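You operate a simulated robot arm through the tools that you are given. There is no shell and no other tool. Be economical: measure what you need, move in short steps, check, and stop when the job is done.

The job below is to be done with a simulated two-armed robot. You get a single attempt, and the scene is never put back.

TASK
Put three of the steel plugs from the drawer cabinet worktop on the rigging table top. Stack the 10 fuse carton from the packing table top on top of the 5 fuse carton. Put the 110 wear plate from the top of mould 63 on the top of mould 33 and the 125 wear plate on the cover plate there. Stack the 25 blue cap from the top of mould 63 on top of the 16 blue cap. Stack the 32 white seal box from the plate of the turning stand on top of the 40 white seal box. Take the cable gland on the plate of the turning stand and put it away in the grey parts tray. Open the catch drawer, fetch the 132 heater coil from the deck of the lift table and stand it in the inside of the catch drawer and shut the drawer again. Any order will do. Set down upright: heater coil.

Only the result counts: the job must be done as asked and must still hold three seconds after the hand-in. Knocking over, shifting, dropping, spilling or breaking anything else fails it. Lids that push on must go on centred and level and be pressed home; caps that screw on are set level and turned clockwise until they are tight.

THE ROBOT
Two 7-joint arms with two-finger parallel grippers on one trunk, on a base that drives. Base frame: it is fixed to the floor where the robot stands at the start and does not move with it; the origin is under the middle of the robot, x ahead of it, y to its left, z up. Lengths are in m, angles in degrees, forces in N, time in s.
The left shoulder is at the start at [0.06, 0.143, 0.969], the right one opposite. Places, roughly: blue cap [-3, 1, 0.75]; cable gland (4x4x4 cm) [0, 2.2, 0.4]; catch drawer [-0.6, 5.7, 0.6]; cover plate [-3.25, 0.75, 0.75]; grey parts tray [-2.5, -1.2, 0.6]; heater coil [0.5, 2, 0.5]; inside of the catch drawer [-0.6, 5.8, 0.6]; rigging table top [0.7, 1.2, 0.7]; top of mould 33 [-2.4, 0.8, 0.6]; wear plate [-3, 1, 0.75]; white seal box [-0.25, 2, 0.5]. Payload 1.57 kg a hand.
The TCP of each hand is the grasp point between the finger pads, 0.03 m short of the fingertips. In the tool frame z runs along the fingers and y along their closing line. The gripper opens to 0.11 m. The fingers are 0.024 m wide and 0.012 m thick; the gripper's body (0.048 by 0.112 m) begins 0.078 m behind the TCP.
Orientation is that of the tool frame in the base frame, as [roll, pitch, yaw] about the fixed x, y, z axes, in that order (R = Rz(yaw) Ry(pitch) Rx(roll)). With the fingers straight down and closing along the base's y, the tool's x points along the base's -x, its y along +y and its z along -z.

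THE INTERFACE
- The arms move only by the tool step_arm. It takes "left_plan", "right_plan" or both (then of equal length, played together; a hand with none holds still); each is one flat list of numbers, 7 for each row, row after row: the turn, a rotation vector about the base's x, y, z in degrees, then the shift along the base's x, y, z in m, then the closure, from 0 (fully open) to 1 (shut). In form: [rx, ry, rz, x, y, z, jaw, rx, ry, rz, x, y, z, jaw, ...]. A call has 1 to 8 rows; each row shifts and turns the commanded pose from where the row before left it. A row lasts 0.2 s, in which the tool goes at most 0.05 m and 8.6 degrees; a call with a longer step from one row to the next is refused whole, and so is a gripper value outside its range. A pose out of reach is approached as far as the arm can. The call stops where the force on the tool passes 40 N (or 10 N more than at its start, if that is more) or the arm is blocked; 0.2 s more then pass. Each finger travels about 0.045 m/s and halts on what it meets, pressing with about 25 N; the grip force reading is that of the motor and also rises with nothing between the fingers. The clock runs only during rows and for 0.2 s after the last one: add rows that do not move to give the fingers time. It gives the time, the measured TCP pose, the force on the tool (base axes), the opening and the grip force at its end, in the units of the frame above (readings bear some noise), with the torque about the TCP (base axes, N m) and any sound that the robot's microphone picked up.
- Cameras (640 x 400 px; columns grow to the right, rows downward): "scene" is now at [0.0461, 0.0003, 1.5782]; the picture's right is [0.03, -1.00, 0.00], its down [-0.77, -0.02, -0.64] and it looks along [0.64, 0.02, -0.77] (base axes); focal length 284 px, centre (320, 200). "left" rides on the left gripper at [0.07, -0.016, -0.141] in its tool frame; the picture's right is [0.23, 0.97, 0.00], its down [-0.85, 0.20, -0.48] and it looks along [-0.47, 0.11, 0.88] (tool axes); focal length 222 px, centre (320, 200). "right" rides on the right gripper at [0.07, 0.016, -0.141] in its tool frame; the picture's right is [-0.23, 0.97, 0.00], its down [-0.86, -0.20, -0.48] and it looks along [-0.47, -0.11, 0.88] (tool axes); focal length 222 px, centre (320, 200).
- camera(camera): a new picture of that camera. The clock stands still meanwhile.
- move_column(by): slides the trunk up (or, below 0, down) by that many m; the arms and the scene camera ride with it, the base frame stays. It gives what a move gives, with no picture.
- drive_base(legs): drives the robot by 1 to 6 legs, each [ahead, left, turn to the left] in m, m and degrees, along the robot's own axes; the way and the turn of a leg run together, so that a leg with both is an arc; at most 1.5 m and 180 degrees a leg. The arms and the cameras ride along, it lands a little off, and it stops where it bumps. It gives what a move gives.
- turn_head(pan, tilt): turns the head with the scene camera to pan (to the left, within 86 degrees either way) and tilt (down, from -29 to 69), counted from straight ahead of the robot. It gives what a move gives.
- probe_pixels(camera, pixels): for up to 12 pixels [column, row] of the newest picture of that camera ("zoom" is the newest enlarged one), the place [x, y, z] in the base frame of the surface seen there, good to about 0.002 m. The clock stands still meanwhile.
- inspect(camera, box): a new picture of the part [left, top, right, bottom] of that camera's present view, enlarged. The clock stands still meanwhile.
- job_done(): hands the job in; it is judged then, once.

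Keep the steps short. Do not move on a guess: measure, check each grasp and each placing, and mend mistakes. In all there are 364 turns and 316 pictures (those below and enlarged ones count). Leave the grippers open and the arms clear of the work at the hand-in unless told otherwise, and finish with a single line.

The tools are called after "Emit:" as name(argument=value, ...) on one line, values as JSON. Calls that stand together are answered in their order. step_arm: Moves the arms, as the interface text tells. Its arguments: {"type":"object","properties":{"left_plan":{"type":"array","items":{"type":"number"}},"right_plan":{"type":"array","items":{"type":"number"}}},"required":[]} The other tools are called the same way: move_column (by) slides the trunk up or down; drive_base (legs) drives the base; turn_head (pan, tilt) turns the head that bears the scene camera; camera (camera) takes a picture; probe_pixels (camera, pixels) gives the place of the surface under pixels of a picture; inspect (camera, box) takes an enlarged picture of a part of a camera's view; job_done () hands the job in.

At the start:

```text
time_s: 0.0
left_ee_pos: [0.4509, 0.097, 1.1512]
left_tcp_rot: [-179.9, -0.1, -180.0]
left_contact_force: [0.0, 0.6, -0.5]
left_ft_torque: [0.01, 0.01, 0.02]
left_grip_width: 0.1102
left_gripper_force: 0.1
right_ee_pos: [0.3832, -0.257, 1.1453]
right_tcp_rot: [180.0, 0.0, 180.0]
right_contact_force: [0.4, 0.0, 0.8]
right_ft_torque: [0.0, 0.03, -0.02]
right_grip_width: 0.1101
right_gripper_force: 0.1
trunk travel left (down, up): [-0.568, 0.022]
robot x, y, heading: [-0.0046, -0.0029, -0.0]
head pan, tilt: [1.8, 50.1]
```

scene: 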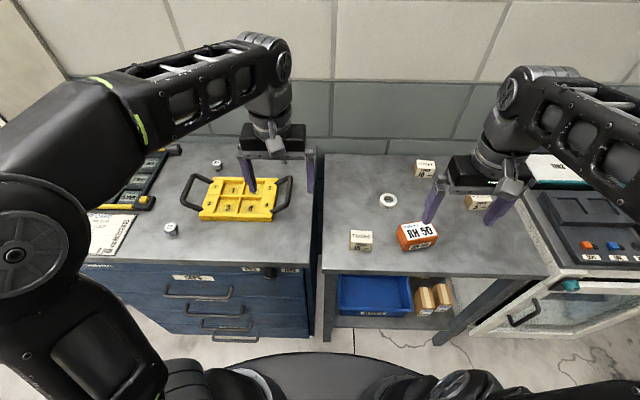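
right: 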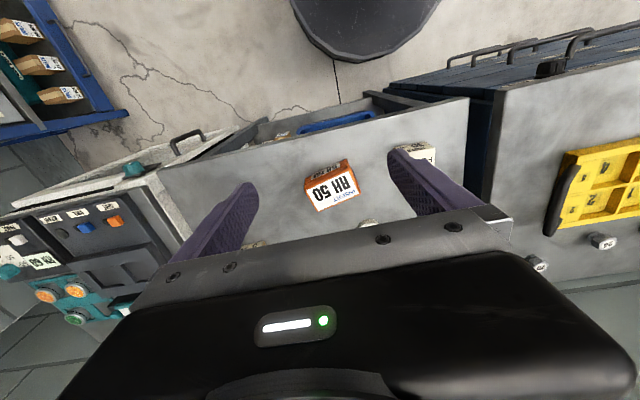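
left: 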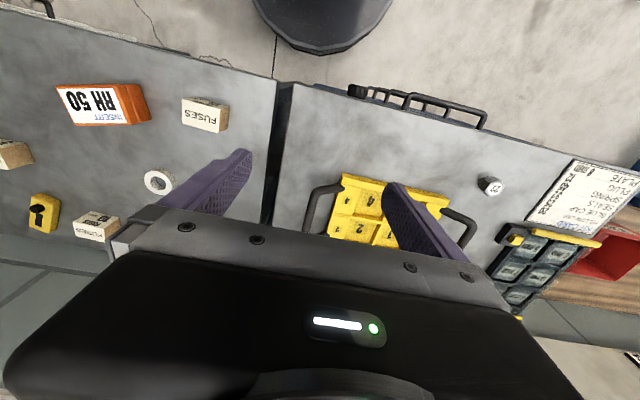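

I'll start by looking closely at the two worktops in front: the drawer cabinet with the plugs (left) and the packing table (right).

Emit:
inspect(camera="scene", box=[80, 120, 330, 276])

Emit:
inspect(camera="scene", box=[320, 130, 560, 280])

```text
2.56 times, centred on (205, 198) of scene
```

zoom: 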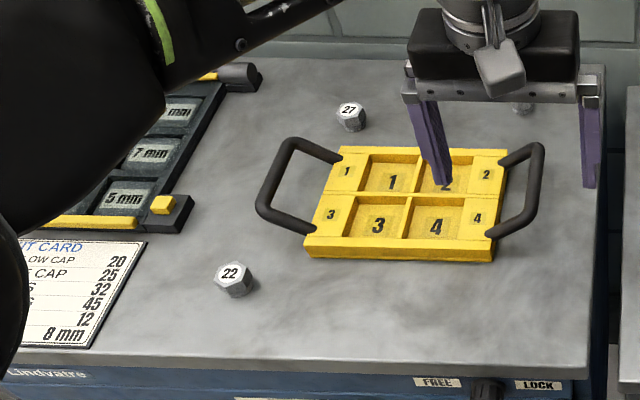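

```text
2.67 times, centred on (440, 205) of scene
```

zoom: 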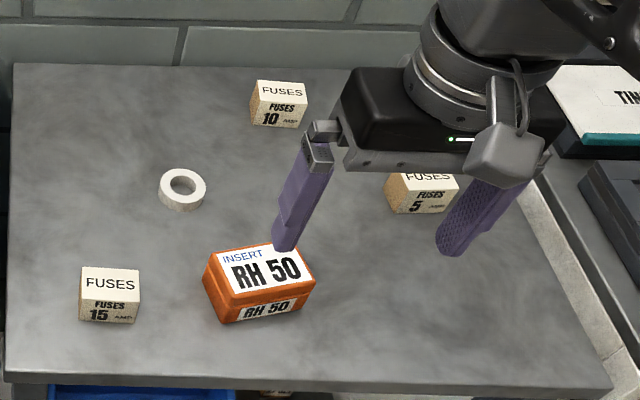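

I'll measure the fuse cartons in the newest zoom: the 10 at (265-305, 80-128) and the 5 at (385-455, 172-212).

Emit:
probe_pixels(camera="zoom", pixels=[[260, 82], [306, 84], [300, 98], [254, 97], [278, 90], [252, 121], [296, 127], [404, 186], [452, 186], [425, 180], [400, 210], [440, 212]])

Emit:
turn_head(pan=30, tilt=50)

Emit:
camera(camera="scene")

```text
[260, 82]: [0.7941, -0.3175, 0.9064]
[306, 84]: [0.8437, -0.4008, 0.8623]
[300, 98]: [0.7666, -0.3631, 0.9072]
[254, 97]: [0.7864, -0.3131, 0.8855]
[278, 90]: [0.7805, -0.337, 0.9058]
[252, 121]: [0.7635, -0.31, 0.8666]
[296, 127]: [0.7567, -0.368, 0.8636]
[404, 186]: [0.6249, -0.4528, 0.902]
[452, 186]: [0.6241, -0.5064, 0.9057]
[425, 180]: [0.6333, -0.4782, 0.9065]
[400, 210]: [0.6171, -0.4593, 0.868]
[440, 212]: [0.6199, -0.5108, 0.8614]
```

```text
time_s: 0.9
left_ee_pos: [0.4504, 0.0955, 1.1519]
left_tcp_rot: [-180.0, 0.1, -180.0]
left_contact_force: [-0.2, 0.0, 0.0]
left_ft_torque: [0.03, -0.01, 0.0]
left_grip_width: 0.1098
left_gripper_force: 0.1
right_ee_pos: [0.3828, -0.2565, 1.145]
right_tcp_rot: [-180.0, 0.0, -180.0]
right_contact_force: [-0.7, -0.6, 0.2]
right_ft_torque: [0.03, -0.01, -0.01]
right_grip_width: 0.11
right_gripper_force: 0.1
trunk travel left (down, up): [-0.568, 0.022]
robot x, y, heading: [-0.0017, 0.0022, -0.1]
head pan, tilt: [30.0, 50.0]
```

```text
310 pictures are left
```

scene: 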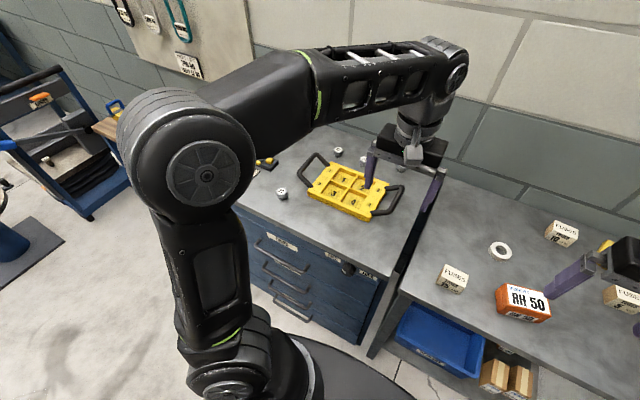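

I need the table edge and the base's rim. I'll look straight ahead and down, then probe both.

Emit:
turn_head(pan=-10, tilt=60)

Emit:
camera(camera="scene")

Emit:
probe_pixels(camera="scene", pixels=[[320, 300], [320, 395], [250, 380], [400, 380], [250, 250], [400, 240]])

```text
time_s: 2.0
left_ee_pos: [0.4517, 0.0966, 1.1511]
left_tcp_rot: [180.0, 0.0, 180.0]
left_contact_force: [0.4, 0.5, -0.9]
left_ft_torque: [0.0, 0.01, -0.03]
left_grip_width: 0.1098
left_gripper_force: 0.2
right_ee_pos: [0.3837, -0.2576, 1.1459]
right_tcp_rot: [-179.9, -0.1, 180.0]
right_contact_force: [0.5, -0.8, 0.2]
right_ft_torque: [0.04, 0.02, -0.02]
right_grip_width: 0.11
right_gripper_force: 0.0
trunk travel left (down, up): [-0.568, 0.022]
robot x, y, heading: [-0.0008, -0.0027, -0.4]
head pan, tilt: [-10.0, 60.0]
```

```text
309 pictures are left
```

scene: 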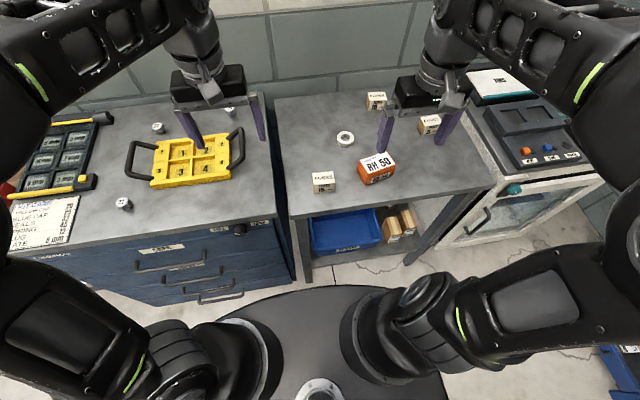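

```text
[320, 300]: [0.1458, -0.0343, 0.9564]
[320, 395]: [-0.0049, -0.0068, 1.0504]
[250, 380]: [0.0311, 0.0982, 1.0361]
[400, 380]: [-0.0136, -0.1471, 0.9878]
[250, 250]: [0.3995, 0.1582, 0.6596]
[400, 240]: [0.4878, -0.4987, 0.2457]
```

Emit:
probe_pixels(camera="left", pixels=[[325, 45], [325, 25], [260, 10], [390, 8], [325, 60]])

Emit:
probe_pixels(camera="right", pixels=[[365, 10], [365, 50], [365, 70], [330, 120], [280, 148]])

```text
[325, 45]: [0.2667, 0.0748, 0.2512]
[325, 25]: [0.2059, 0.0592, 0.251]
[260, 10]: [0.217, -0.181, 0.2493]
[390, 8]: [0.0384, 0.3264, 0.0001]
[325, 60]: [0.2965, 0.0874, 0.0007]
```

```text
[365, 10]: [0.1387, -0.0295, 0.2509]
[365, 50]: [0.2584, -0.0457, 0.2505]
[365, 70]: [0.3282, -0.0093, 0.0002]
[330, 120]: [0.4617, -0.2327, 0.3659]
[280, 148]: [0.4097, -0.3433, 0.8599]
```

The base rim has a radius of about 0.275 m and the table edge is at x≈0.41. I'll drive ahead 0.10 and right 0.24.

Emit:
drive_base(legs=[[0.0, -0.24, 0], [0.1, 0, 0]])

Emit:
camera(camera="scene")

Emit:
camera(camera="right")

```text
time_s: 4.5
left_ee_pos: [0.5529, -0.1397, 1.1517]
left_tcp_rot: [-179.9, -0.1, 180.0]
left_contact_force: [0.8, 0.0, -0.2]
left_ft_torque: [0.01, 0.04, 0.01]
left_grip_width: 0.1102
left_gripper_force: 0.0
right_ee_pos: [0.4843, -0.4921, 1.1443]
right_tcp_rot: [-180.0, -0.1, 180.0]
right_contact_force: [0.8, -0.7, 0.4]
right_ft_torque: [0.03, 0.02, -0.01]
right_grip_width: 0.11
right_gripper_force: 0.1
trunk travel left (down, up): [-0.568, 0.022]
robot x, y, heading: [0.0997, -0.2369, -0.0]
head pan, tilt: [-10.0, 60.0]
```

```text
308 pictures are left
```

scene: 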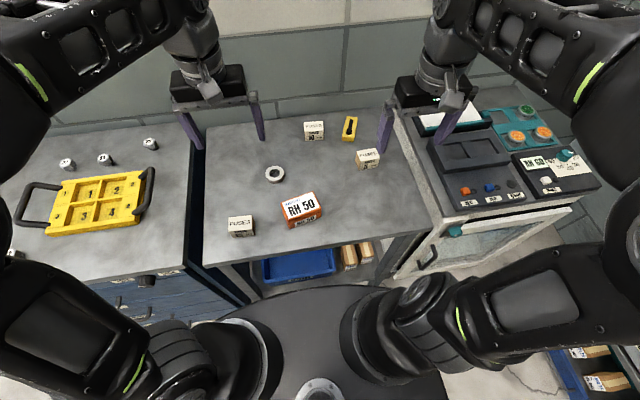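

```text
307 pictures are left
```

right: 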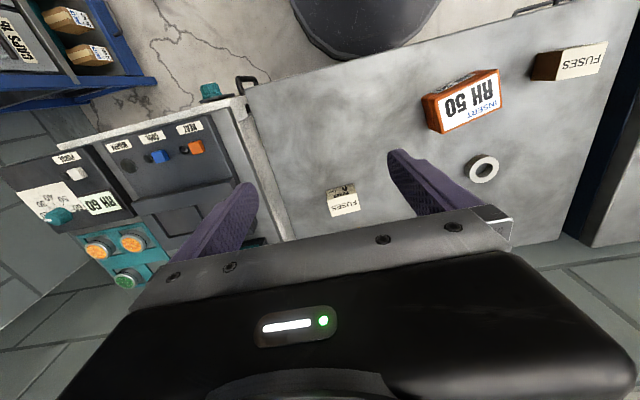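

Now the cartons can be seen plainly. I'll zoom in on both and probe their corners.

Emit:
inspect(camera="scene", box=[290, 110, 386, 170])

```text
6.67 times, centred on (338, 140) of scene
```

zoom: 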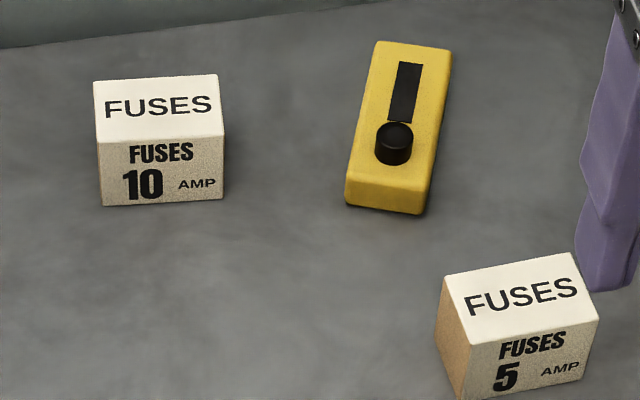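

Emit:
probe_pixels(camera="zoom", pixels=[[97, 84], [214, 78], [221, 131], [103, 139], [160, 108], [448, 282], [571, 257], [594, 318], [475, 340], [520, 300], [105, 200], [220, 195]])

```text
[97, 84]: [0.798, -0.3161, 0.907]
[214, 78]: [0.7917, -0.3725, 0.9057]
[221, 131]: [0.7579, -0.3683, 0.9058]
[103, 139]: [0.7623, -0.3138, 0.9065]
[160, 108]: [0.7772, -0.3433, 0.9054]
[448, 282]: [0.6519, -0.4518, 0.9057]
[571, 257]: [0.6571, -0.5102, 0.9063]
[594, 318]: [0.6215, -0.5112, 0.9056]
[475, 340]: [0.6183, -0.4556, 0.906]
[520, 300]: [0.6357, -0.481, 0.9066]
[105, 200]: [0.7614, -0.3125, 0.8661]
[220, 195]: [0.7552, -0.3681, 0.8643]
```

Carton 10 has its centre at (0.7775, -0.3427), its top at 0.906 and is turned about -5.5°. Carton 5 has its centre at (0.637, -0.482), turned +4°. I'll move the right hand above carton 10 and keep it high.

Emit:
step_arm(right_plan=[0, 0, -5.5, 0.0367, 0.0187, -0.0125, 0, 0, 0, 0, 0.0367, 0.0187, -0.0125, 0, 0, 0, 0, 0.0367, 0.0187, -0.0125, 0, 0, 0, 0, 0.0367, 0.0187, -0.0125, 0, 0, 0, 0, 0.0367, 0.0187, -0.0125, 0, 0, 0, 0, 0.0367, 0.0187, -0.0125, 0, 0, 0, 0, 0.0367, 0.0187, -0.0125, 0, 0, 0, 0, 0.0367, 0.0187, -0.0125, 0])

Emit:
camera(camera="right")

```text
time_s: 6.3
left_ee_pos: [0.5513, -0.1395, 1.1519]
left_tcp_rot: [180.0, 0.0, -180.0]
left_contact_force: [0.1, -0.2, -0.2]
left_ft_torque: [-0.02, 0.01, -0.01]
left_grip_width: 0.1099
left_gripper_force: 0.0
right_ee_pos: [0.7243, -0.3736, 1.065]
right_tcp_rot: [180.0, 0.1, 174.5]
right_contact_force: [0.2, -0.3, -0.3]
right_ft_torque: [-0.03, 0.03, 0.03]
right_grip_width: 0.1099
right_gripper_force: 0.0
right hand out of reach, approached as far as the arm can: row 7, 8
trunk travel left (down, up): [-0.568, 0.022]
robot x, y, heading: [0.1023, -0.2386, 0.3]
head pan, tilt: [-10.0, 60.0]
```

```text
305 pictures are left
```

right: 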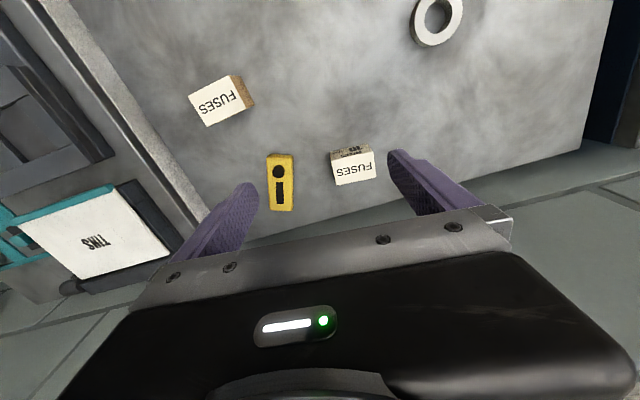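

The reach ran out at x=0.724 while high. Lowering the hand should bring it more reach, so I'll go down 0.10 and then further out.

Emit:
step_arm(right_plan=[0, 0, 0, 0, 0, -0.045, 0, 0, 0, 0, 0, 0, -0.045, 0, 0, 0, 0, 0.0, 0.0, 0, 0])

```text
time_s: 7.1
left_ee_pos: [0.5517, -0.1392, 1.1515]
left_tcp_rot: [-179.9, 0.0, -179.9]
left_contact_force: [0.5, 0.4, 0.6]
left_ft_torque: [0.01, 0.01, 0.03]
left_grip_width: 0.1096
left_gripper_force: 0.1
right_ee_pos: [0.722, -0.3713, 0.9728]
right_tcp_rot: [179.9, -0.1, 174.5]
right_contact_force: [0.0, 0.0, 0.3]
right_ft_torque: [0.01, -0.01, 0.03]
right_grip_width: 0.11
right_gripper_force: 0.0
trunk travel left (down, up): [-0.568, 0.022]
robot x, y, heading: [0.0987, -0.2334, -0.2]
head pan, tilt: [-10.0, 60.0]
```

Emit:
step_arm(right_plan=[0, 0, 0, 0.0278, 0.0143, 0, 0.25, 0, 0, 0, 0.0278, 0.0143, 0, 0.25, 0, 0, 0, 0, 0, 0, 0.25])

Emit:
camera(camera="right")

```text
time_s: 7.9
left_ee_pos: [0.5507, -0.1404, 1.1512]
left_tcp_rot: [-179.9, 0.0, -180.0]
left_contact_force: [-0.8, -0.4, -0.5]
left_ft_torque: [-0.01, 0.0, 0.03]
left_grip_width: 0.11
left_gripper_force: 0.0
right_ee_pos: [0.7759, -0.3426, 0.9734]
right_tcp_rot: [180.0, 0.0, 174.4]
right_contact_force: [-0.8, 0.0, 0.3]
right_ft_torque: [0.01, -0.01, 0.05]
right_grip_width: 0.0827
right_gripper_force: 0.0
trunk travel left (down, up): [-0.568, 0.022]
robot x, y, heading: [0.1012, -0.2381, -0.1]
head pan, tilt: [-10.0, 60.0]
```

```text
304 pictures are left
```

right: 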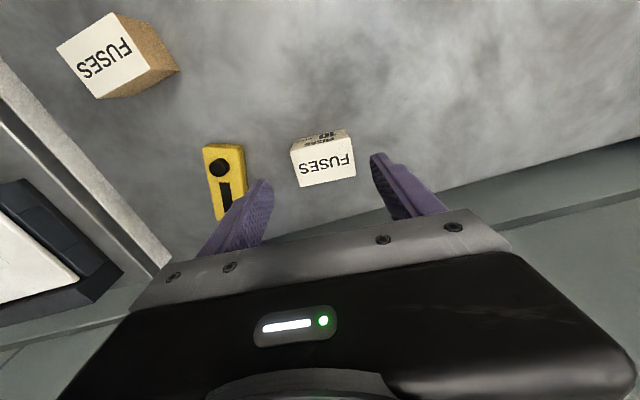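

The hand is aligned over carton 10. I'll descend to z 0.897 and close.

Emit:
step_arm(right_plan=[0, 0, 0, 0.001, 0, -0.038, 0.25, 0, 0, 0, 0, 0, -0.038, 0.25, 0, 0, 0, 0, 0, 0, 0.25, 0, 0, 0, 0, 0, 0, 1, 0, 0, 0, 0, 0, 0, 1, 0, 0, 0, 0, 0, 0, 1])

Emit:
camera(camera="right")

```text
time_s: 9.3
left_ee_pos: [0.5499, -0.14, 1.1523]
left_tcp_rot: [180.0, 0.0, -180.0]
left_contact_force: [0.5, 0.7, -0.8]
left_ft_torque: [0.0, 0.02, -0.01]
left_grip_width: 0.1101
left_gripper_force: 0.0
right_ee_pos: [0.7791, -0.3416, 0.8991]
right_tcp_rot: [180.0, 0.0, 174.4]
right_contact_force: [0.5, -0.5, 0.3]
right_ft_torque: [0.0, -0.06, 0.01]
right_grip_width: 0.0595
right_gripper_force: 25.2
trunk travel left (down, up): [-0.568, 0.022]
robot x, y, heading: [0.1022, -0.2353, 0.1]
head pan, tilt: [-10.0, 60.0]
```

```text
303 pictures are left
```

right: 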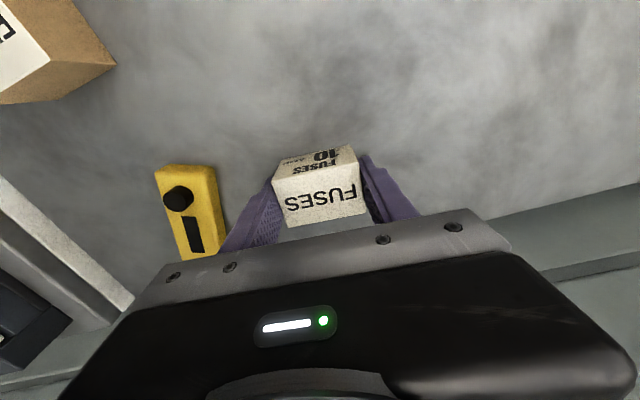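

Gripped (width 0.0595). I'll lift it, then carry it over carton 5, turning +9.7°.

Emit:
step_arm(right_plan=[0, 0, 0, 0, 0, 0.045, 1, 0, 0, 0, 0, 0, 0.045, 1, 0, 0, 4.9, -0.0352, -0.0351, 0, 1, 0, 0, 4.8, -0.0353, -0.0351, 0, 1, 0, 0, 0, -0.0352, -0.0351, 0, 1, 0, 0, 0, -0.0353, -0.0351, 0, 1, 0, 0, 0, 0, 0, 0, 1])

Emit:
camera(camera="right")

Emit:
inspect(camera="scene", box=[310, 90, 430, 165])

```text
time_s: 10.9
left_ee_pos: [0.5526, -0.139, 1.1515]
left_tcp_rot: [180.0, 0.0, -179.9]
left_contact_force: [0.1, -0.1, 0.1]
left_ft_torque: [-0.03, 0.01, 0.0]
left_grip_width: 0.1102
left_gripper_force: 0.1
right_ee_pos: [0.6381, -0.4795, 0.9755]
right_tcp_rot: [179.9, 0.1, -175.7]
right_contact_force: [-0.3, -0.1, -1.6]
right_ft_torque: [0.01, 0.01, -0.02]
right_grip_width: 0.0595
right_gripper_force: 25.3
right hand out of reach, approached as far as the arm can: row 2
trunk travel left (down, up): [-0.568, 0.022]
robot x, y, heading: [0.0995, -0.2364, -0.1]
head pan, tilt: [-10.0, 60.0]
```

```text
302 pictures are left
```

right: 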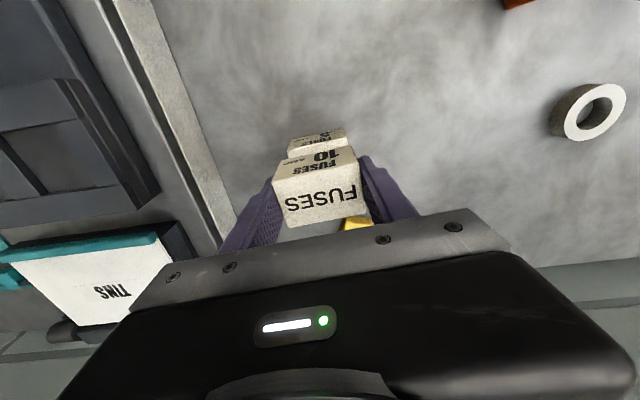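

```text
5.33 times, centred on (370, 128) of scene
```

zoom: 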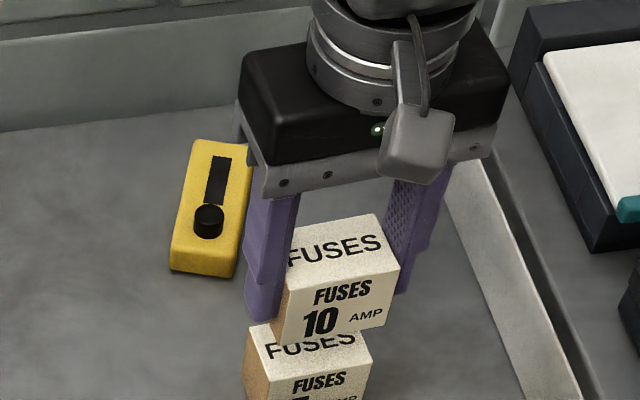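

I'll lower 0.030 in small steps and watch the force.

Emit:
step_arm(right_plan=[0, 0, 0, -0.001, -0.0025, -0.015, 1, 0, 0, 0, 0, 0, -0.012, 1, 0, 0, 0, 0, 0, -0.004, 1, 0, 0, 0, 0, 0, 0, 1])

Emit:
inspect(camera="scene", box=[310, 100, 430, 175])

```text
time_s: 11.9
left_ee_pos: [0.5505, -0.1388, 1.1513]
left_tcp_rot: [180.0, 0.0, -180.0]
left_contact_force: [-0.9, -0.2, -0.4]
left_ft_torque: [0.0, -0.02, 0.0]
left_grip_width: 0.1102
left_gripper_force: 0.2
right_ee_pos: [0.6351, -0.484, 0.9456]
right_tcp_rot: [-179.9, 0.1, -175.9]
right_contact_force: [-0.6, 0.4, -1.0]
right_ft_torque: [0.0, -0.01, -0.02]
right_grip_width: 0.0596
right_gripper_force: 25.1
trunk travel left (down, up): [-0.568, 0.022]
robot x, y, heading: [0.099, -0.2366, 0.3]
head pan, tilt: [-10.0, 60.0]
```

```text
5.33 times, centred on (370, 138) of scene
```

zoom: 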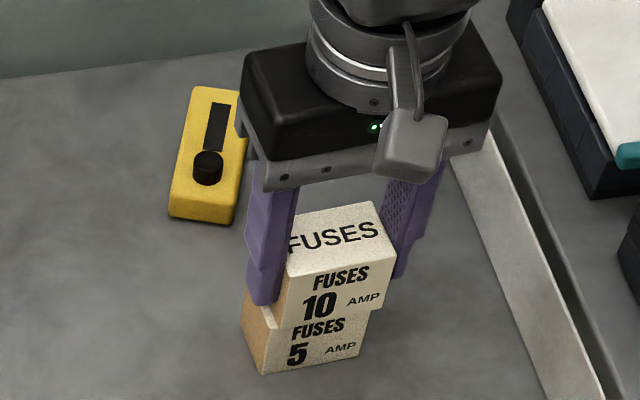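

The upper carton looks a little to the right. I'll check it with probes near the edges.

Emit:
probe_pixels(camera="zoom", pixels=[[378, 300], [366, 325], [350, 305], [345, 340], [395, 265], [282, 320], [264, 345], [256, 366], [375, 207], [305, 275], [380, 308], [362, 350]])

```text
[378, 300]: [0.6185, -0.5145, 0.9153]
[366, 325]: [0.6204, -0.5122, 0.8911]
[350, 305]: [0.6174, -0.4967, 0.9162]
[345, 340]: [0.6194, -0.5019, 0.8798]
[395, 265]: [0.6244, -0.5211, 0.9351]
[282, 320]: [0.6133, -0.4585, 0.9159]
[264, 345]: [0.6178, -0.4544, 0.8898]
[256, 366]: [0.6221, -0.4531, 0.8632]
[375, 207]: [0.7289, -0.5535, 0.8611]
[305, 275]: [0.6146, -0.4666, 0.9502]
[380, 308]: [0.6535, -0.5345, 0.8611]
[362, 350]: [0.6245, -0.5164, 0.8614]
```

The offset is about 3 mm in x and y. I'll lift 3 mm, shift, set it down, open and retreat.

Emit:
step_arm(right_plan=[0, 0, 0, 0.003, 0.0025, 0.003, 1, 0, 0, 0, 0, 0, -0.003, 1, 0, 0, 0, 0, 0, -0.002, 1, 0, 0, 0, 0, 0, 0, 1])

Emit:
step_arm(right_plan=[0, 0, 0, 0, 0, 0, 0.4, 0, 0, 0, 0, 0, 0, 0.2, 0, 0, 0, 0, 0, 0, 0.2, 0, 0, 0, 0, 0, 0.045, 0.2, 0, 0, 0, -0.02, 0, 0.045, 0.2, 0, 0, 0, -0.04, 0, 0.03, 0])

Emit:
inspect(camera="scene", box=[310, 100, 430, 175])

```text
time_s: 12.9
left_ee_pos: [0.5501, -0.1386, 1.152]
left_tcp_rot: [-180.0, 0.0, 180.0]
left_contact_force: [-0.3, 0.2, 0.2]
left_ft_torque: [-0.02, 0.0, 0.01]
left_grip_width: 0.1098
left_gripper_force: 0.1
right_ee_pos: [0.6389, -0.4825, 0.9448]
right_tcp_rot: [180.0, 0.1, -175.7]
right_contact_force: [1.5, 0.0, 7.3]
right_ft_torque: [-0.01, -0.08, -0.01]
right_grip_width: 0.0597
right_gripper_force: 25.0
trunk travel left (down, up): [-0.568, 0.022]
robot x, y, heading: [0.1023, -0.2326, 0.0]
head pan, tilt: [-10.0, 60.0]
```

```text
time_s: 14.3
left_ee_pos: [0.5496, -0.1397, 1.152]
left_tcp_rot: [-180.0, 0.1, -180.0]
left_contact_force: [-0.4, -0.3, 0.4]
left_ft_torque: [0.03, -0.07, 0.05]
left_grip_width: 0.1099
left_gripper_force: 0.1
right_ee_pos: [0.5758, -0.483, 1.0643]
right_tcp_rot: [-180.0, 0.1, -175.7]
right_contact_force: [-0.9, 0.4, 0.5]
right_ft_torque: [0.0, -0.06, -0.01]
right_grip_width: 0.1101
right_gripper_force: 0.0
trunk travel left (down, up): [-0.568, 0.022]
robot x, y, heading: [0.0959, -0.2329, -0.2]
head pan, tilt: [-10.0, 60.0]
```

```text
5.33 times, centred on (370, 138) of scene
```

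zoom: 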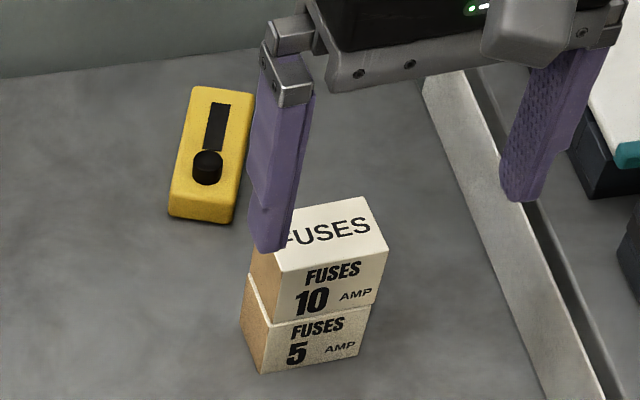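

The stack is good. Next come the plugs: I'll zoom on the left worktop and probe them.

Emit:
turn_head(pan=25, tilt=50)

Emit:
camera(camera="scene")

```text
time_s: 15.3
left_ee_pos: [0.5508, -0.1392, 1.1512]
left_tcp_rot: [180.0, -0.1, 179.9]
left_contact_force: [-0.5, -0.1, 0.4]
left_ft_torque: [0.03, 0.02, 0.04]
left_grip_width: 0.1099
left_gripper_force: 0.2
right_ee_pos: [0.5772, -0.4826, 1.0637]
right_tcp_rot: [-180.0, 0.1, -175.8]
right_contact_force: [-0.5, 0.3, 0.8]
right_ft_torque: [0.02, 0.02, -0.01]
right_grip_width: 0.1102
right_gripper_force: 0.2
trunk travel left (down, up): [-0.568, 0.022]
robot x, y, heading: [0.1021, -0.2399, -0.2]
head pan, tilt: [25.0, 50.0]
```

```text
298 pictures are left
```

scene: 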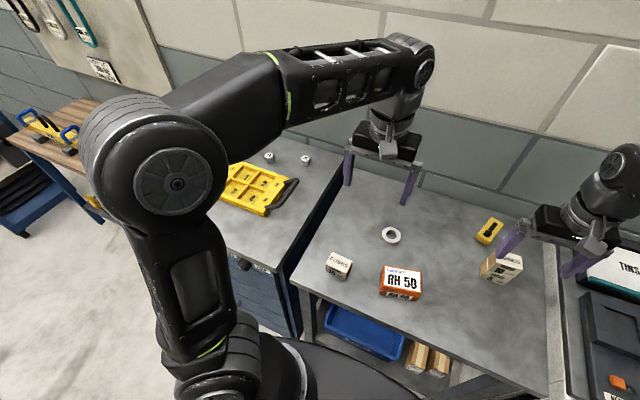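

Emit:
drive_base(legs=[[-0.05, 0.55, 0]])

Emit:
turn_head(pan=0, tilt=52)

Emit:
camera(camera="scene")

```text
time_s: 18.5
left_ee_pos: [0.4979, 0.4174, 1.1525]
left_tcp_rot: [179.9, 0.0, -179.7]
left_contact_force: [0.0, 0.3, -0.6]
left_ft_torque: [-0.01, 0.02, 0.01]
left_grip_width: 0.1101
left_gripper_force: 0.0
right_ee_pos: [0.5262, 0.0749, 1.0637]
right_tcp_rot: [180.0, 0.0, -175.4]
right_contact_force: [-0.5, 0.0, -0.3]
right_ft_torque: [-0.02, 0.0, 0.0]
right_grip_width: 0.1101
right_gripper_force: 0.2
trunk travel left (down, up): [-0.568, 0.022]
robot x, y, heading: [0.0496, 0.3161, 0.1]
head pan, tilt: [25.0, 50.0]
```

```text
time_s: 19.4
left_ee_pos: [0.4986, 0.4162, 1.1521]
left_tcp_rot: [179.9, 0.1, -179.6]
left_contact_force: [-0.1, -0.2, 0.1]
left_ft_torque: [0.01, 0.02, 0.01]
left_grip_width: 0.1102
left_gripper_force: 0.1
right_ee_pos: [0.5255, 0.0742, 1.0635]
right_tcp_rot: [180.0, -0.1, -175.5]
right_contact_force: [0.2, -0.3, 0.3]
right_ft_torque: [0.0, -0.04, -0.01]
right_grip_width: 0.1099
right_gripper_force: 0.0
trunk travel left (down, up): [-0.568, 0.022]
robot x, y, heading: [0.0485, 0.3164, 0.2]
head pan, tilt: [0.0, 52.0]
```

```text
297 pictures are left
```

scene: 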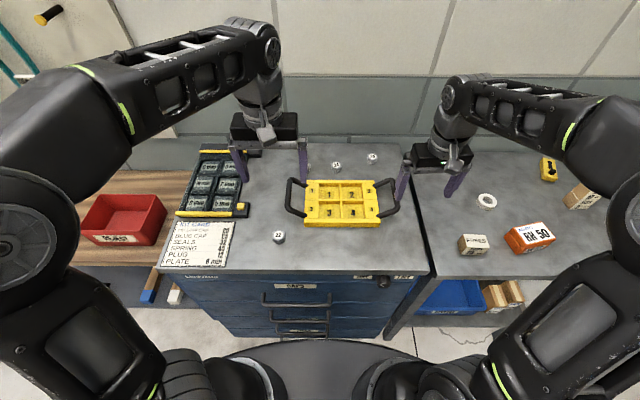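

Emit:
inspect(camera="scene", box=[225, 130, 417, 250])

Emit:
camera(camera="left")

```text
3.33 times, centred on (321, 190) of scene
```

zoom: 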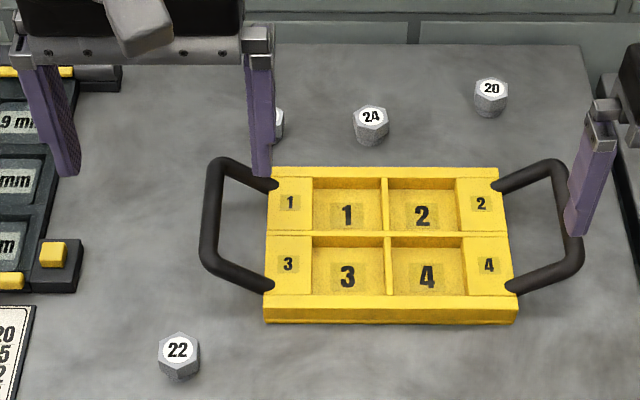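

```text
295 pictures are left
```

left: 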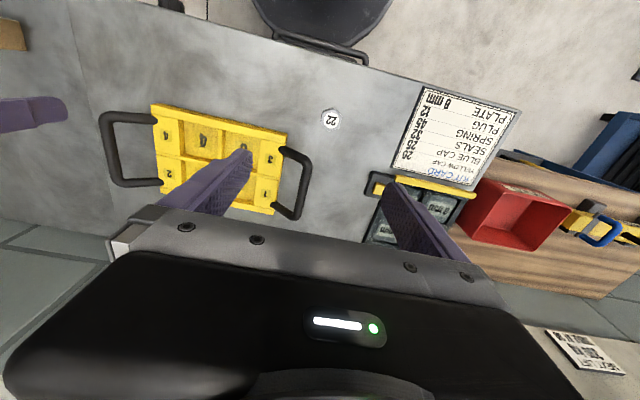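

Emit:
probe_pixels(camera="zoom", pixels=[[178, 350], [164, 348], [193, 350], [179, 377], [370, 117], [357, 117], [384, 117], [491, 88], [280, 123], [220, 370], [375, 145], [520, 320]])

```text
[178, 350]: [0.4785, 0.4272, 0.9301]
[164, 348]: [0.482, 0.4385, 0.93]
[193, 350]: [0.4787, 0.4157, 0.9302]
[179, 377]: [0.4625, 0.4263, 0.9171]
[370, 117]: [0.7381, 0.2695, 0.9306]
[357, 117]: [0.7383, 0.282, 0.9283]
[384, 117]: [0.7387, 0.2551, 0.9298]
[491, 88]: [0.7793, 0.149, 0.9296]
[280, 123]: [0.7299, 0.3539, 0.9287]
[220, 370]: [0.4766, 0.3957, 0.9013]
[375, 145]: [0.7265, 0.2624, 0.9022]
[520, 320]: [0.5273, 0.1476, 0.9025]
```

Plug 22 is at (0.479, 0.427), 24 at (0.738, 0.2685) and 27 at about (0.73, 0.355), with the worktop at 0.902. I'll drive ahead 0.03, then take 22 with the left hand and 24 with the right.

Emit:
drive_base(legs=[[0.03, 0, 0]])

```text
time_s: 20.3
left_ee_pos: [0.5121, 0.4159, 1.1532]
left_tcp_rot: [180.0, 0.0, -179.7]
left_contact_force: [-0.5, -0.1, 0.1]
left_ft_torque: [0.03, -0.04, 0.02]
left_grip_width: 0.11
left_gripper_force: 0.0
right_ee_pos: [0.5386, 0.0749, 1.064]
right_tcp_rot: [-179.9, 0.2, -175.5]
right_contact_force: [-0.1, -0.3, 0.2]
right_ft_torque: [-0.01, -0.05, 0.02]
right_grip_width: 0.1099
right_gripper_force: 0.1
trunk travel left (down, up): [-0.568, 0.022]
robot x, y, heading: [0.062, 0.3184, 0.2]
head pan, tilt: [0.0, 52.0]
stopped in leg 1: the robot was blocked; the commanded pose is now the measured one
```

Blocked at x=0.062, probably by the drawer handles, so I stay there. Now both hands move above their plugs.

Emit:
step_arm(left_plan=[0, 0, 0, -0.0055, 0.0018, -0.025, 0.3, 0, 0, 0, -0.0055, 0.0018, -0.025, 0.3, 0, 0, 0, -0.0055, 0.0018, -0.025, 0.3, 0, 0, 0, -0.0055, 0.0018, -0.025, 0.3, 0, 0, 0, -0.0055, 0.0019, -0.025, 0.3, 0, 0, 0, -0.0055, 0.0019, -0.025, 0.3], right_plan=[0, 0, -4.5, 0.02, 0.0323, -0.015, 0.3, 0, 0, 0, 0.02, 0.0323, -0.015, 0.3, 0, 0, 0, 0.02, 0.0323, -0.015, 0.3, 0, 0, 0, 0.02, 0.0323, -0.015, 0.3, 0, 0, 0, 0.02, 0.0323, -0.015, 0.3, 0, 0, 0, 0.02, 0.0323, -0.015, 0.3])

Emit:
camera(camera="left")

Emit:
camera(camera="right")

```text
time_s: 21.7
left_ee_pos: [0.4809, 0.4277, 1.0023]
left_tcp_rot: [-179.9, -0.1, -179.6]
left_contact_force: [0.2, 0.4, 0.9]
left_ft_torque: [0.0, -0.01, -0.01]
left_grip_width: 0.0771
left_gripper_force: 0.0
right_ee_pos: [0.6588, 0.2675, 0.9722]
right_tcp_rot: [179.9, 0.0, 179.9]
right_contact_force: [0.0, 0.4, 0.1]
right_ft_torque: [-0.03, -0.03, -0.01]
right_grip_width: 0.0771
right_gripper_force: 0.1
trunk travel left (down, up): [-0.568, 0.022]
robot x, y, heading: [0.0624, 0.3162, 0.2]
head pan, tilt: [0.0, 52.0]
```

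```text
294 pictures are left
```

left: 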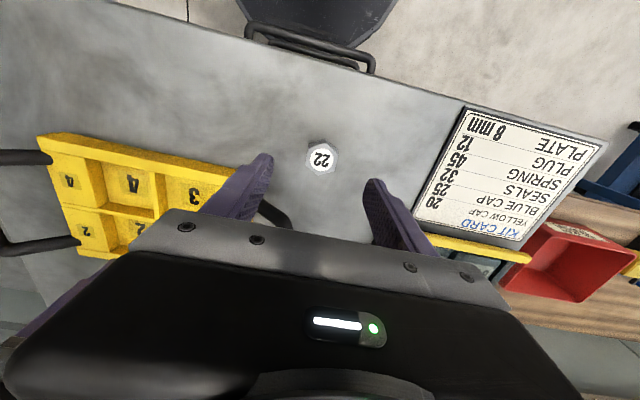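

```text
293 pictures are left
```

right: 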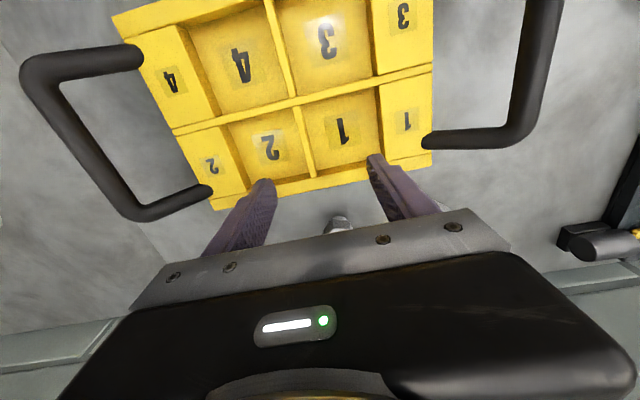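

Now the right hand goes outward 0.079 while the left hand descends on plug 22.

Emit:
step_arm(left_plan=[0, 0, 0, -0.002, 0, -0.033, 0.4, 0, 0, 0, 0, 0, -0.033, 0.4, 0, 0, 0, 0, 0, 0, 1, 0, 0, 0, 0, 0, 0, 1, 0, 0, 0, 0, 0, 0, 1, 0, 0, 0, 0, 0, 0, 1], right_plan=[0, 0, 0, 0.04, 0.0005, 0, 0.3, 0, 0, 0, 0.039, 0.0005, 0, 0.3, 0, 0, 0, 0, 0, 0, 0.3, 0, 0, 0, 0, 0, 0, 0.3, 0, 0, 0, 0, 0, 0, 0.3, 0, 0, 0, 0, 0, 0, 0.3])

Emit:
camera(camera="left")

Emit:
camera(camera="right")

```text
time_s: 23.1
left_ee_pos: [0.4793, 0.4294, 0.9355]
left_tcp_rot: [-180.0, 0.0, -179.6]
left_contact_force: [0.4, -0.1, 0.1]
left_ft_torque: [0.0, 0.01, 0.01]
left_grip_width: 0.0347
left_gripper_force: 25.1
right_ee_pos: [0.7255, 0.2693, 0.9734]
right_tcp_rot: [180.0, 0.0, -179.9]
right_contact_force: [0.3, 0.4, 0.1]
right_ft_torque: [0.05, 0.0, 0.03]
right_grip_width: 0.0769
right_gripper_force: 0.0
right hand out of reach, approached as far as the arm can: row 2
trunk travel left (down, up): [-0.568, 0.022]
robot x, y, heading: [0.0583, 0.3166, 0.5]
head pan, tilt: [0.0, 52.0]
```

```text
292 pictures are left
```

left: 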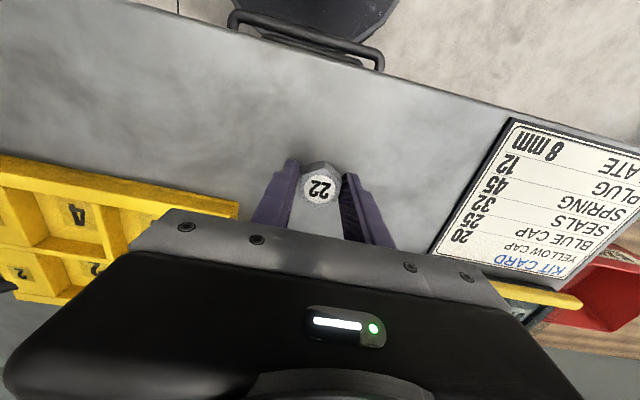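

```text
291 pictures are left
```

right: 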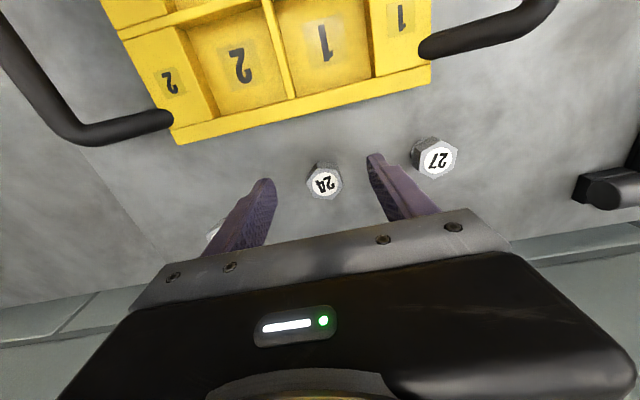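

The left hand has hold of plug 22. The right hand lowers and pushes out the last 12 mm over plug 24.

Emit:
step_arm(left_plan=[0, 0, 0, 0, 0, 0.04, 1, 0, 0, 0, 0, 0, 0.04, 1, 0, 0, 0, 0, 0, 0.02, 1, 0, 0, 0, 0, 0, 0.0, 1], right_plan=[0, 0, 0, 0, 0, -0.018, 0.3, 0, 0, 0, 0.0125, -0.0005, 0, 0.3, 0, 0, 0, 0, 0, -0.018, 0.3, 0, 0, 0, 0, 0, 0, 0.3])

Emit:
camera(camera="right")

Emit:
camera(camera="left")

```text
time_s: 24.1
left_ee_pos: [0.4787, 0.428, 1.0365]
left_tcp_rot: [180.0, 0.0, -179.6]
left_contact_force: [-0.9, -1.1, -0.9]
left_ft_torque: [0.01, -0.01, -0.02]
left_grip_width: 0.0347
left_gripper_force: 25.6
right_ee_pos: [0.7409, 0.2687, 0.9354]
right_tcp_rot: [-180.0, 0.0, -179.9]
right_contact_force: [0.9, -0.6, 0.3]
right_ft_torque: [-0.03, 0.04, 0.02]
right_grip_width: 0.077
right_gripper_force: 0.0
trunk travel left (down, up): [-0.568, 0.022]
robot x, y, heading: [0.0667, 0.3149, 0.4]
head pan, tilt: [0.0, 52.0]
```

```text
290 pictures are left
```

right: 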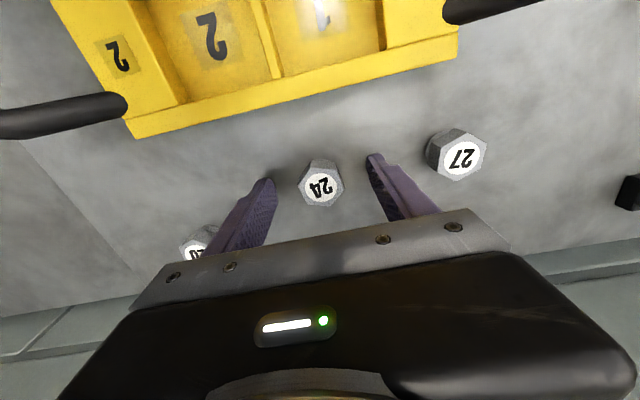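

```text
289 pictures are left
```

left: 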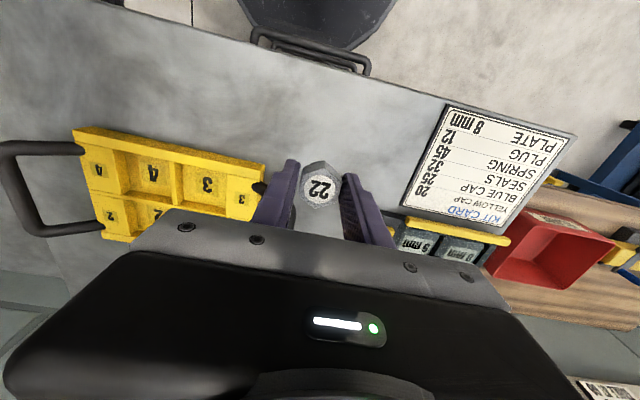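

Plug 22 came up. I'll close on 24 and lift it.

Emit:
step_arm(right_plan=[0, 0, 0, 0, 0, 0, 1, 0, 0, 0, 0, 0, 0, 1, 0, 0, 0, 0, 0, 0, 1, 0, 0, 0, 0, 0, 0.03, 1, 0, 0, 0, 0, 0, 0.03, 1, 0, 0, 0, -0.045, 0, 0.02, 1, 0, 0, 0, -0.045, 0, 0.02, 1, 0, 0, 0, -0.045, 0, 0.02, 1])

Emit:
camera(camera="right")

```text
time_s: 25.9
left_ee_pos: [0.4785, 0.4276, 1.0373]
left_tcp_rot: [179.9, 0.1, -179.7]
left_contact_force: [0.2, 0.3, -1.7]
left_ft_torque: [0.02, -0.02, -0.02]
left_grip_width: 0.0346
left_gripper_force: 25.3
right_ee_pos: [0.5993, 0.267, 1.0084]
right_tcp_rot: [180.0, 0.1, -179.8]
right_contact_force: [0.4, -1.0, -0.8]
right_ft_torque: [0.0, -0.03, -0.02]
right_grip_width: 0.0336
right_gripper_force: 25.2
right hand out of reach, approached as far as the arm can: row 4, 5
trunk travel left (down, up): [-0.568, 0.022]
robot x, y, heading: [0.0625, 0.3204, 0.3]
head pan, tilt: [0.0, 52.0]
```

```text
288 pictures are left
```

right: 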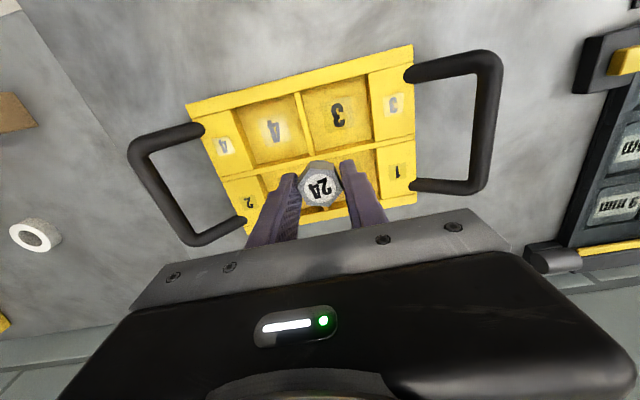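

Both plugs are held. I'll look left at the rigging table before driving.

Emit:
turn_head(pan=60, tilt=35)

Emit:
camera(camera="scene")

```text
time_s: 27.2
left_ee_pos: [0.4802, 0.4286, 1.0365]
left_tcp_rot: [180.0, 0.0, -179.6]
left_contact_force: [0.2, -0.3, -1.6]
left_ft_torque: [-0.03, -0.04, 0.01]
left_grip_width: 0.0349
left_gripper_force: 25.0
right_ee_pos: [0.6013, 0.2674, 1.0074]
right_tcp_rot: [-180.0, 0.0, 180.0]
right_contact_force: [0.4, 0.3, -1.3]
right_ft_torque: [0.02, -0.01, -0.03]
right_grip_width: 0.0337
right_gripper_force: 25.1
trunk travel left (down, up): [-0.568, 0.022]
robot x, y, heading: [0.0624, 0.3215, 0.2]
head pan, tilt: [60.0, 35.0]
```

```text
287 pictures are left
```

scene: 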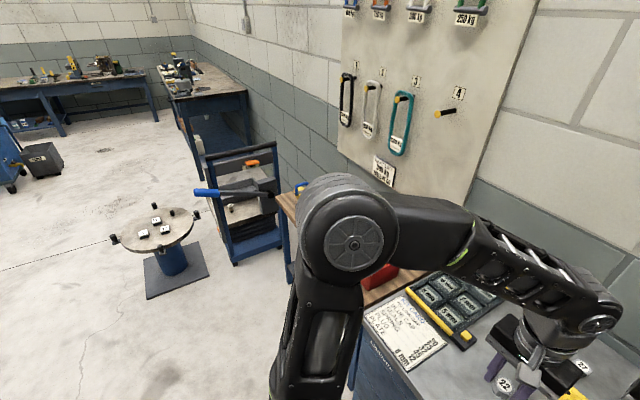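

Emit:
step_arm(left_plan=[0, 0, 0, -0.02, 0, 0.04, 1], right_plan=[0, 0, 0, -0.03, 0, 0.04, 1])

Emit:
drive_base(legs=[[-0.06, 0, 0], [0, 0.68, 0]])

Emit:
turn_head(pan=0, tilt=48)

Emit:
camera(camera="scene")

```text
time_s: 27.6
left_ee_pos: [0.4562, 0.4287, 1.0787]
left_tcp_rot: [180.0, 0.1, -179.7]
left_contact_force: [-0.7, -0.5, -1.3]
left_ft_torque: [-0.03, -0.01, -0.03]
left_grip_width: 0.0345
left_gripper_force: 25.0
right_ee_pos: [0.5682, 0.2682, 1.0496]
right_tcp_rot: [-179.9, 0.2, -179.9]
right_contact_force: [-1.7, -0.1, -0.5]
right_ft_torque: [-0.01, -0.06, -0.02]
right_grip_width: 0.0337
right_gripper_force: 24.8
trunk travel left (down, up): [-0.568, 0.022]
robot x, y, heading: [0.0627, 0.319, 0.2]
head pan, tilt: [60.0, 35.0]
```

```text
time_s: 31.9
left_ee_pos: [0.3906, 1.113, 1.0777]
left_tcp_rot: [-179.9, 0.0, -179.2]
left_contact_force: [-0.4, 0.3, -1.3]
left_ft_torque: [-0.02, 0.01, 0.01]
left_grip_width: 0.0348
left_gripper_force: 25.1
right_ee_pos: [0.5026, 0.9568, 1.0478]
right_tcp_rot: [-180.0, 0.0, -179.4]
right_contact_force: [0.0, -0.8, -1.3]
right_ft_torque: [-0.02, -0.01, 0.01]
right_grip_width: 0.034
right_gripper_force: 25.0
trunk travel left (down, up): [-0.568, 0.022]
robot x, y, heading: [-0.0066, 1.0028, 0.9]
head pan, tilt: [60.0, 35.0]
```

```text
time_s: 33.2
left_ee_pos: [0.3908, 1.1146, 1.0768]
left_tcp_rot: [179.9, 0.0, -179.2]
left_contact_force: [0.5, -0.6, -0.9]
left_ft_torque: [-0.02, -0.01, -0.01]
left_grip_width: 0.0346
left_gripper_force: 24.6
right_ee_pos: [0.5042, 0.9548, 1.0476]
right_tcp_rot: [180.0, -0.1, -179.5]
right_contact_force: [0.1, 0.7, -1.3]
right_ft_torque: [-0.02, -0.02, 0.03]
right_grip_width: 0.0335
right_gripper_force: 25.2
trunk travel left (down, up): [-0.568, 0.022]
robot x, y, heading: [-0.0069, 0.9994, 1.0]
head pan, tilt: [0.0, 48.0]
```

```text
286 pictures are left
```

scene: 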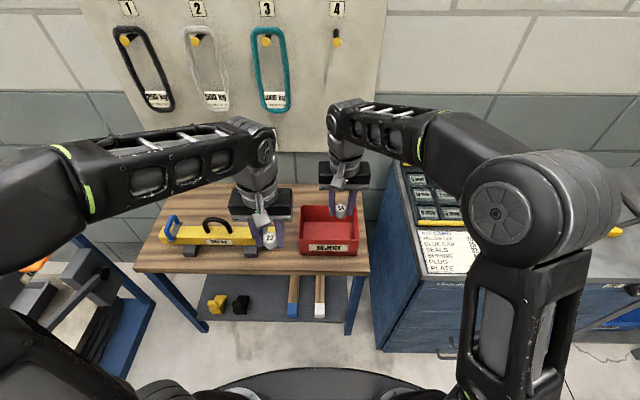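

The rigging table holds a yellow beam and a red "REJECT" box, with a free strip in front. I'll probe the free area.

Emit:
probe_pixels(camera="scene", pixels=[[220, 264], [280, 264], [340, 266], [270, 222], [205, 210], [285, 200], [300, 257], [180, 250], [215, 245], [280, 240], [330, 210], [340, 235]])

Emit:
camera(camera="left")

```text
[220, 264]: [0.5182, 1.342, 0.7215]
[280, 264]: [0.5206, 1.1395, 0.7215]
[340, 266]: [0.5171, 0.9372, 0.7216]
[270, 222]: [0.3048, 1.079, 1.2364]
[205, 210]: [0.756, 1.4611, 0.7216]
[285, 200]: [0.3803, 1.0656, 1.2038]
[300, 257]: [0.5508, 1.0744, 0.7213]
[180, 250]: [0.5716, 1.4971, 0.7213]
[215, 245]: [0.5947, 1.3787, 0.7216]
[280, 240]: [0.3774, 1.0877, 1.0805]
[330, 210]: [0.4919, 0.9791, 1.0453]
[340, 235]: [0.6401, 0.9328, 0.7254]
```

```text
285 pictures are left
```

left: 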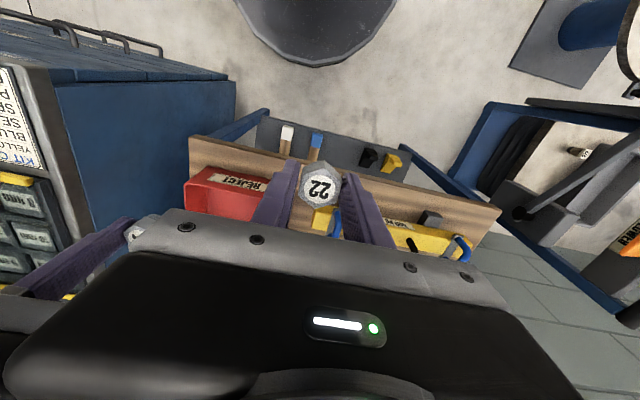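

The tabletop is at 0.7215. I'll drive ahead 0.05 and set the plugs at about (0.55, 1.22) and (0.55, 1.02).

Emit:
drive_base(legs=[[0.05, 0, -1]])

```text
time_s: 34.2
left_ee_pos: [0.4449, 1.107, 1.0764]
left_tcp_rot: [180.0, 0.0, 179.8]
left_contact_force: [-0.2, -0.1, -2.1]
left_ft_torque: [-0.02, 0.09, -0.01]
left_grip_width: 0.0344
left_gripper_force: 25.0
right_ee_pos: [0.5546, 0.9471, 1.0462]
right_tcp_rot: [-180.0, -0.1, 179.5]
right_contact_force: [-0.1, 0.0, -1.6]
right_ft_torque: [-0.02, 0.05, 0.0]
right_grip_width: 0.0336
right_gripper_force: 25.0
trunk travel left (down, up): [-0.568, 0.022]
robot x, y, heading: [0.0454, 1.0043, -0.4]
head pan, tilt: [0.0, 48.0]
```

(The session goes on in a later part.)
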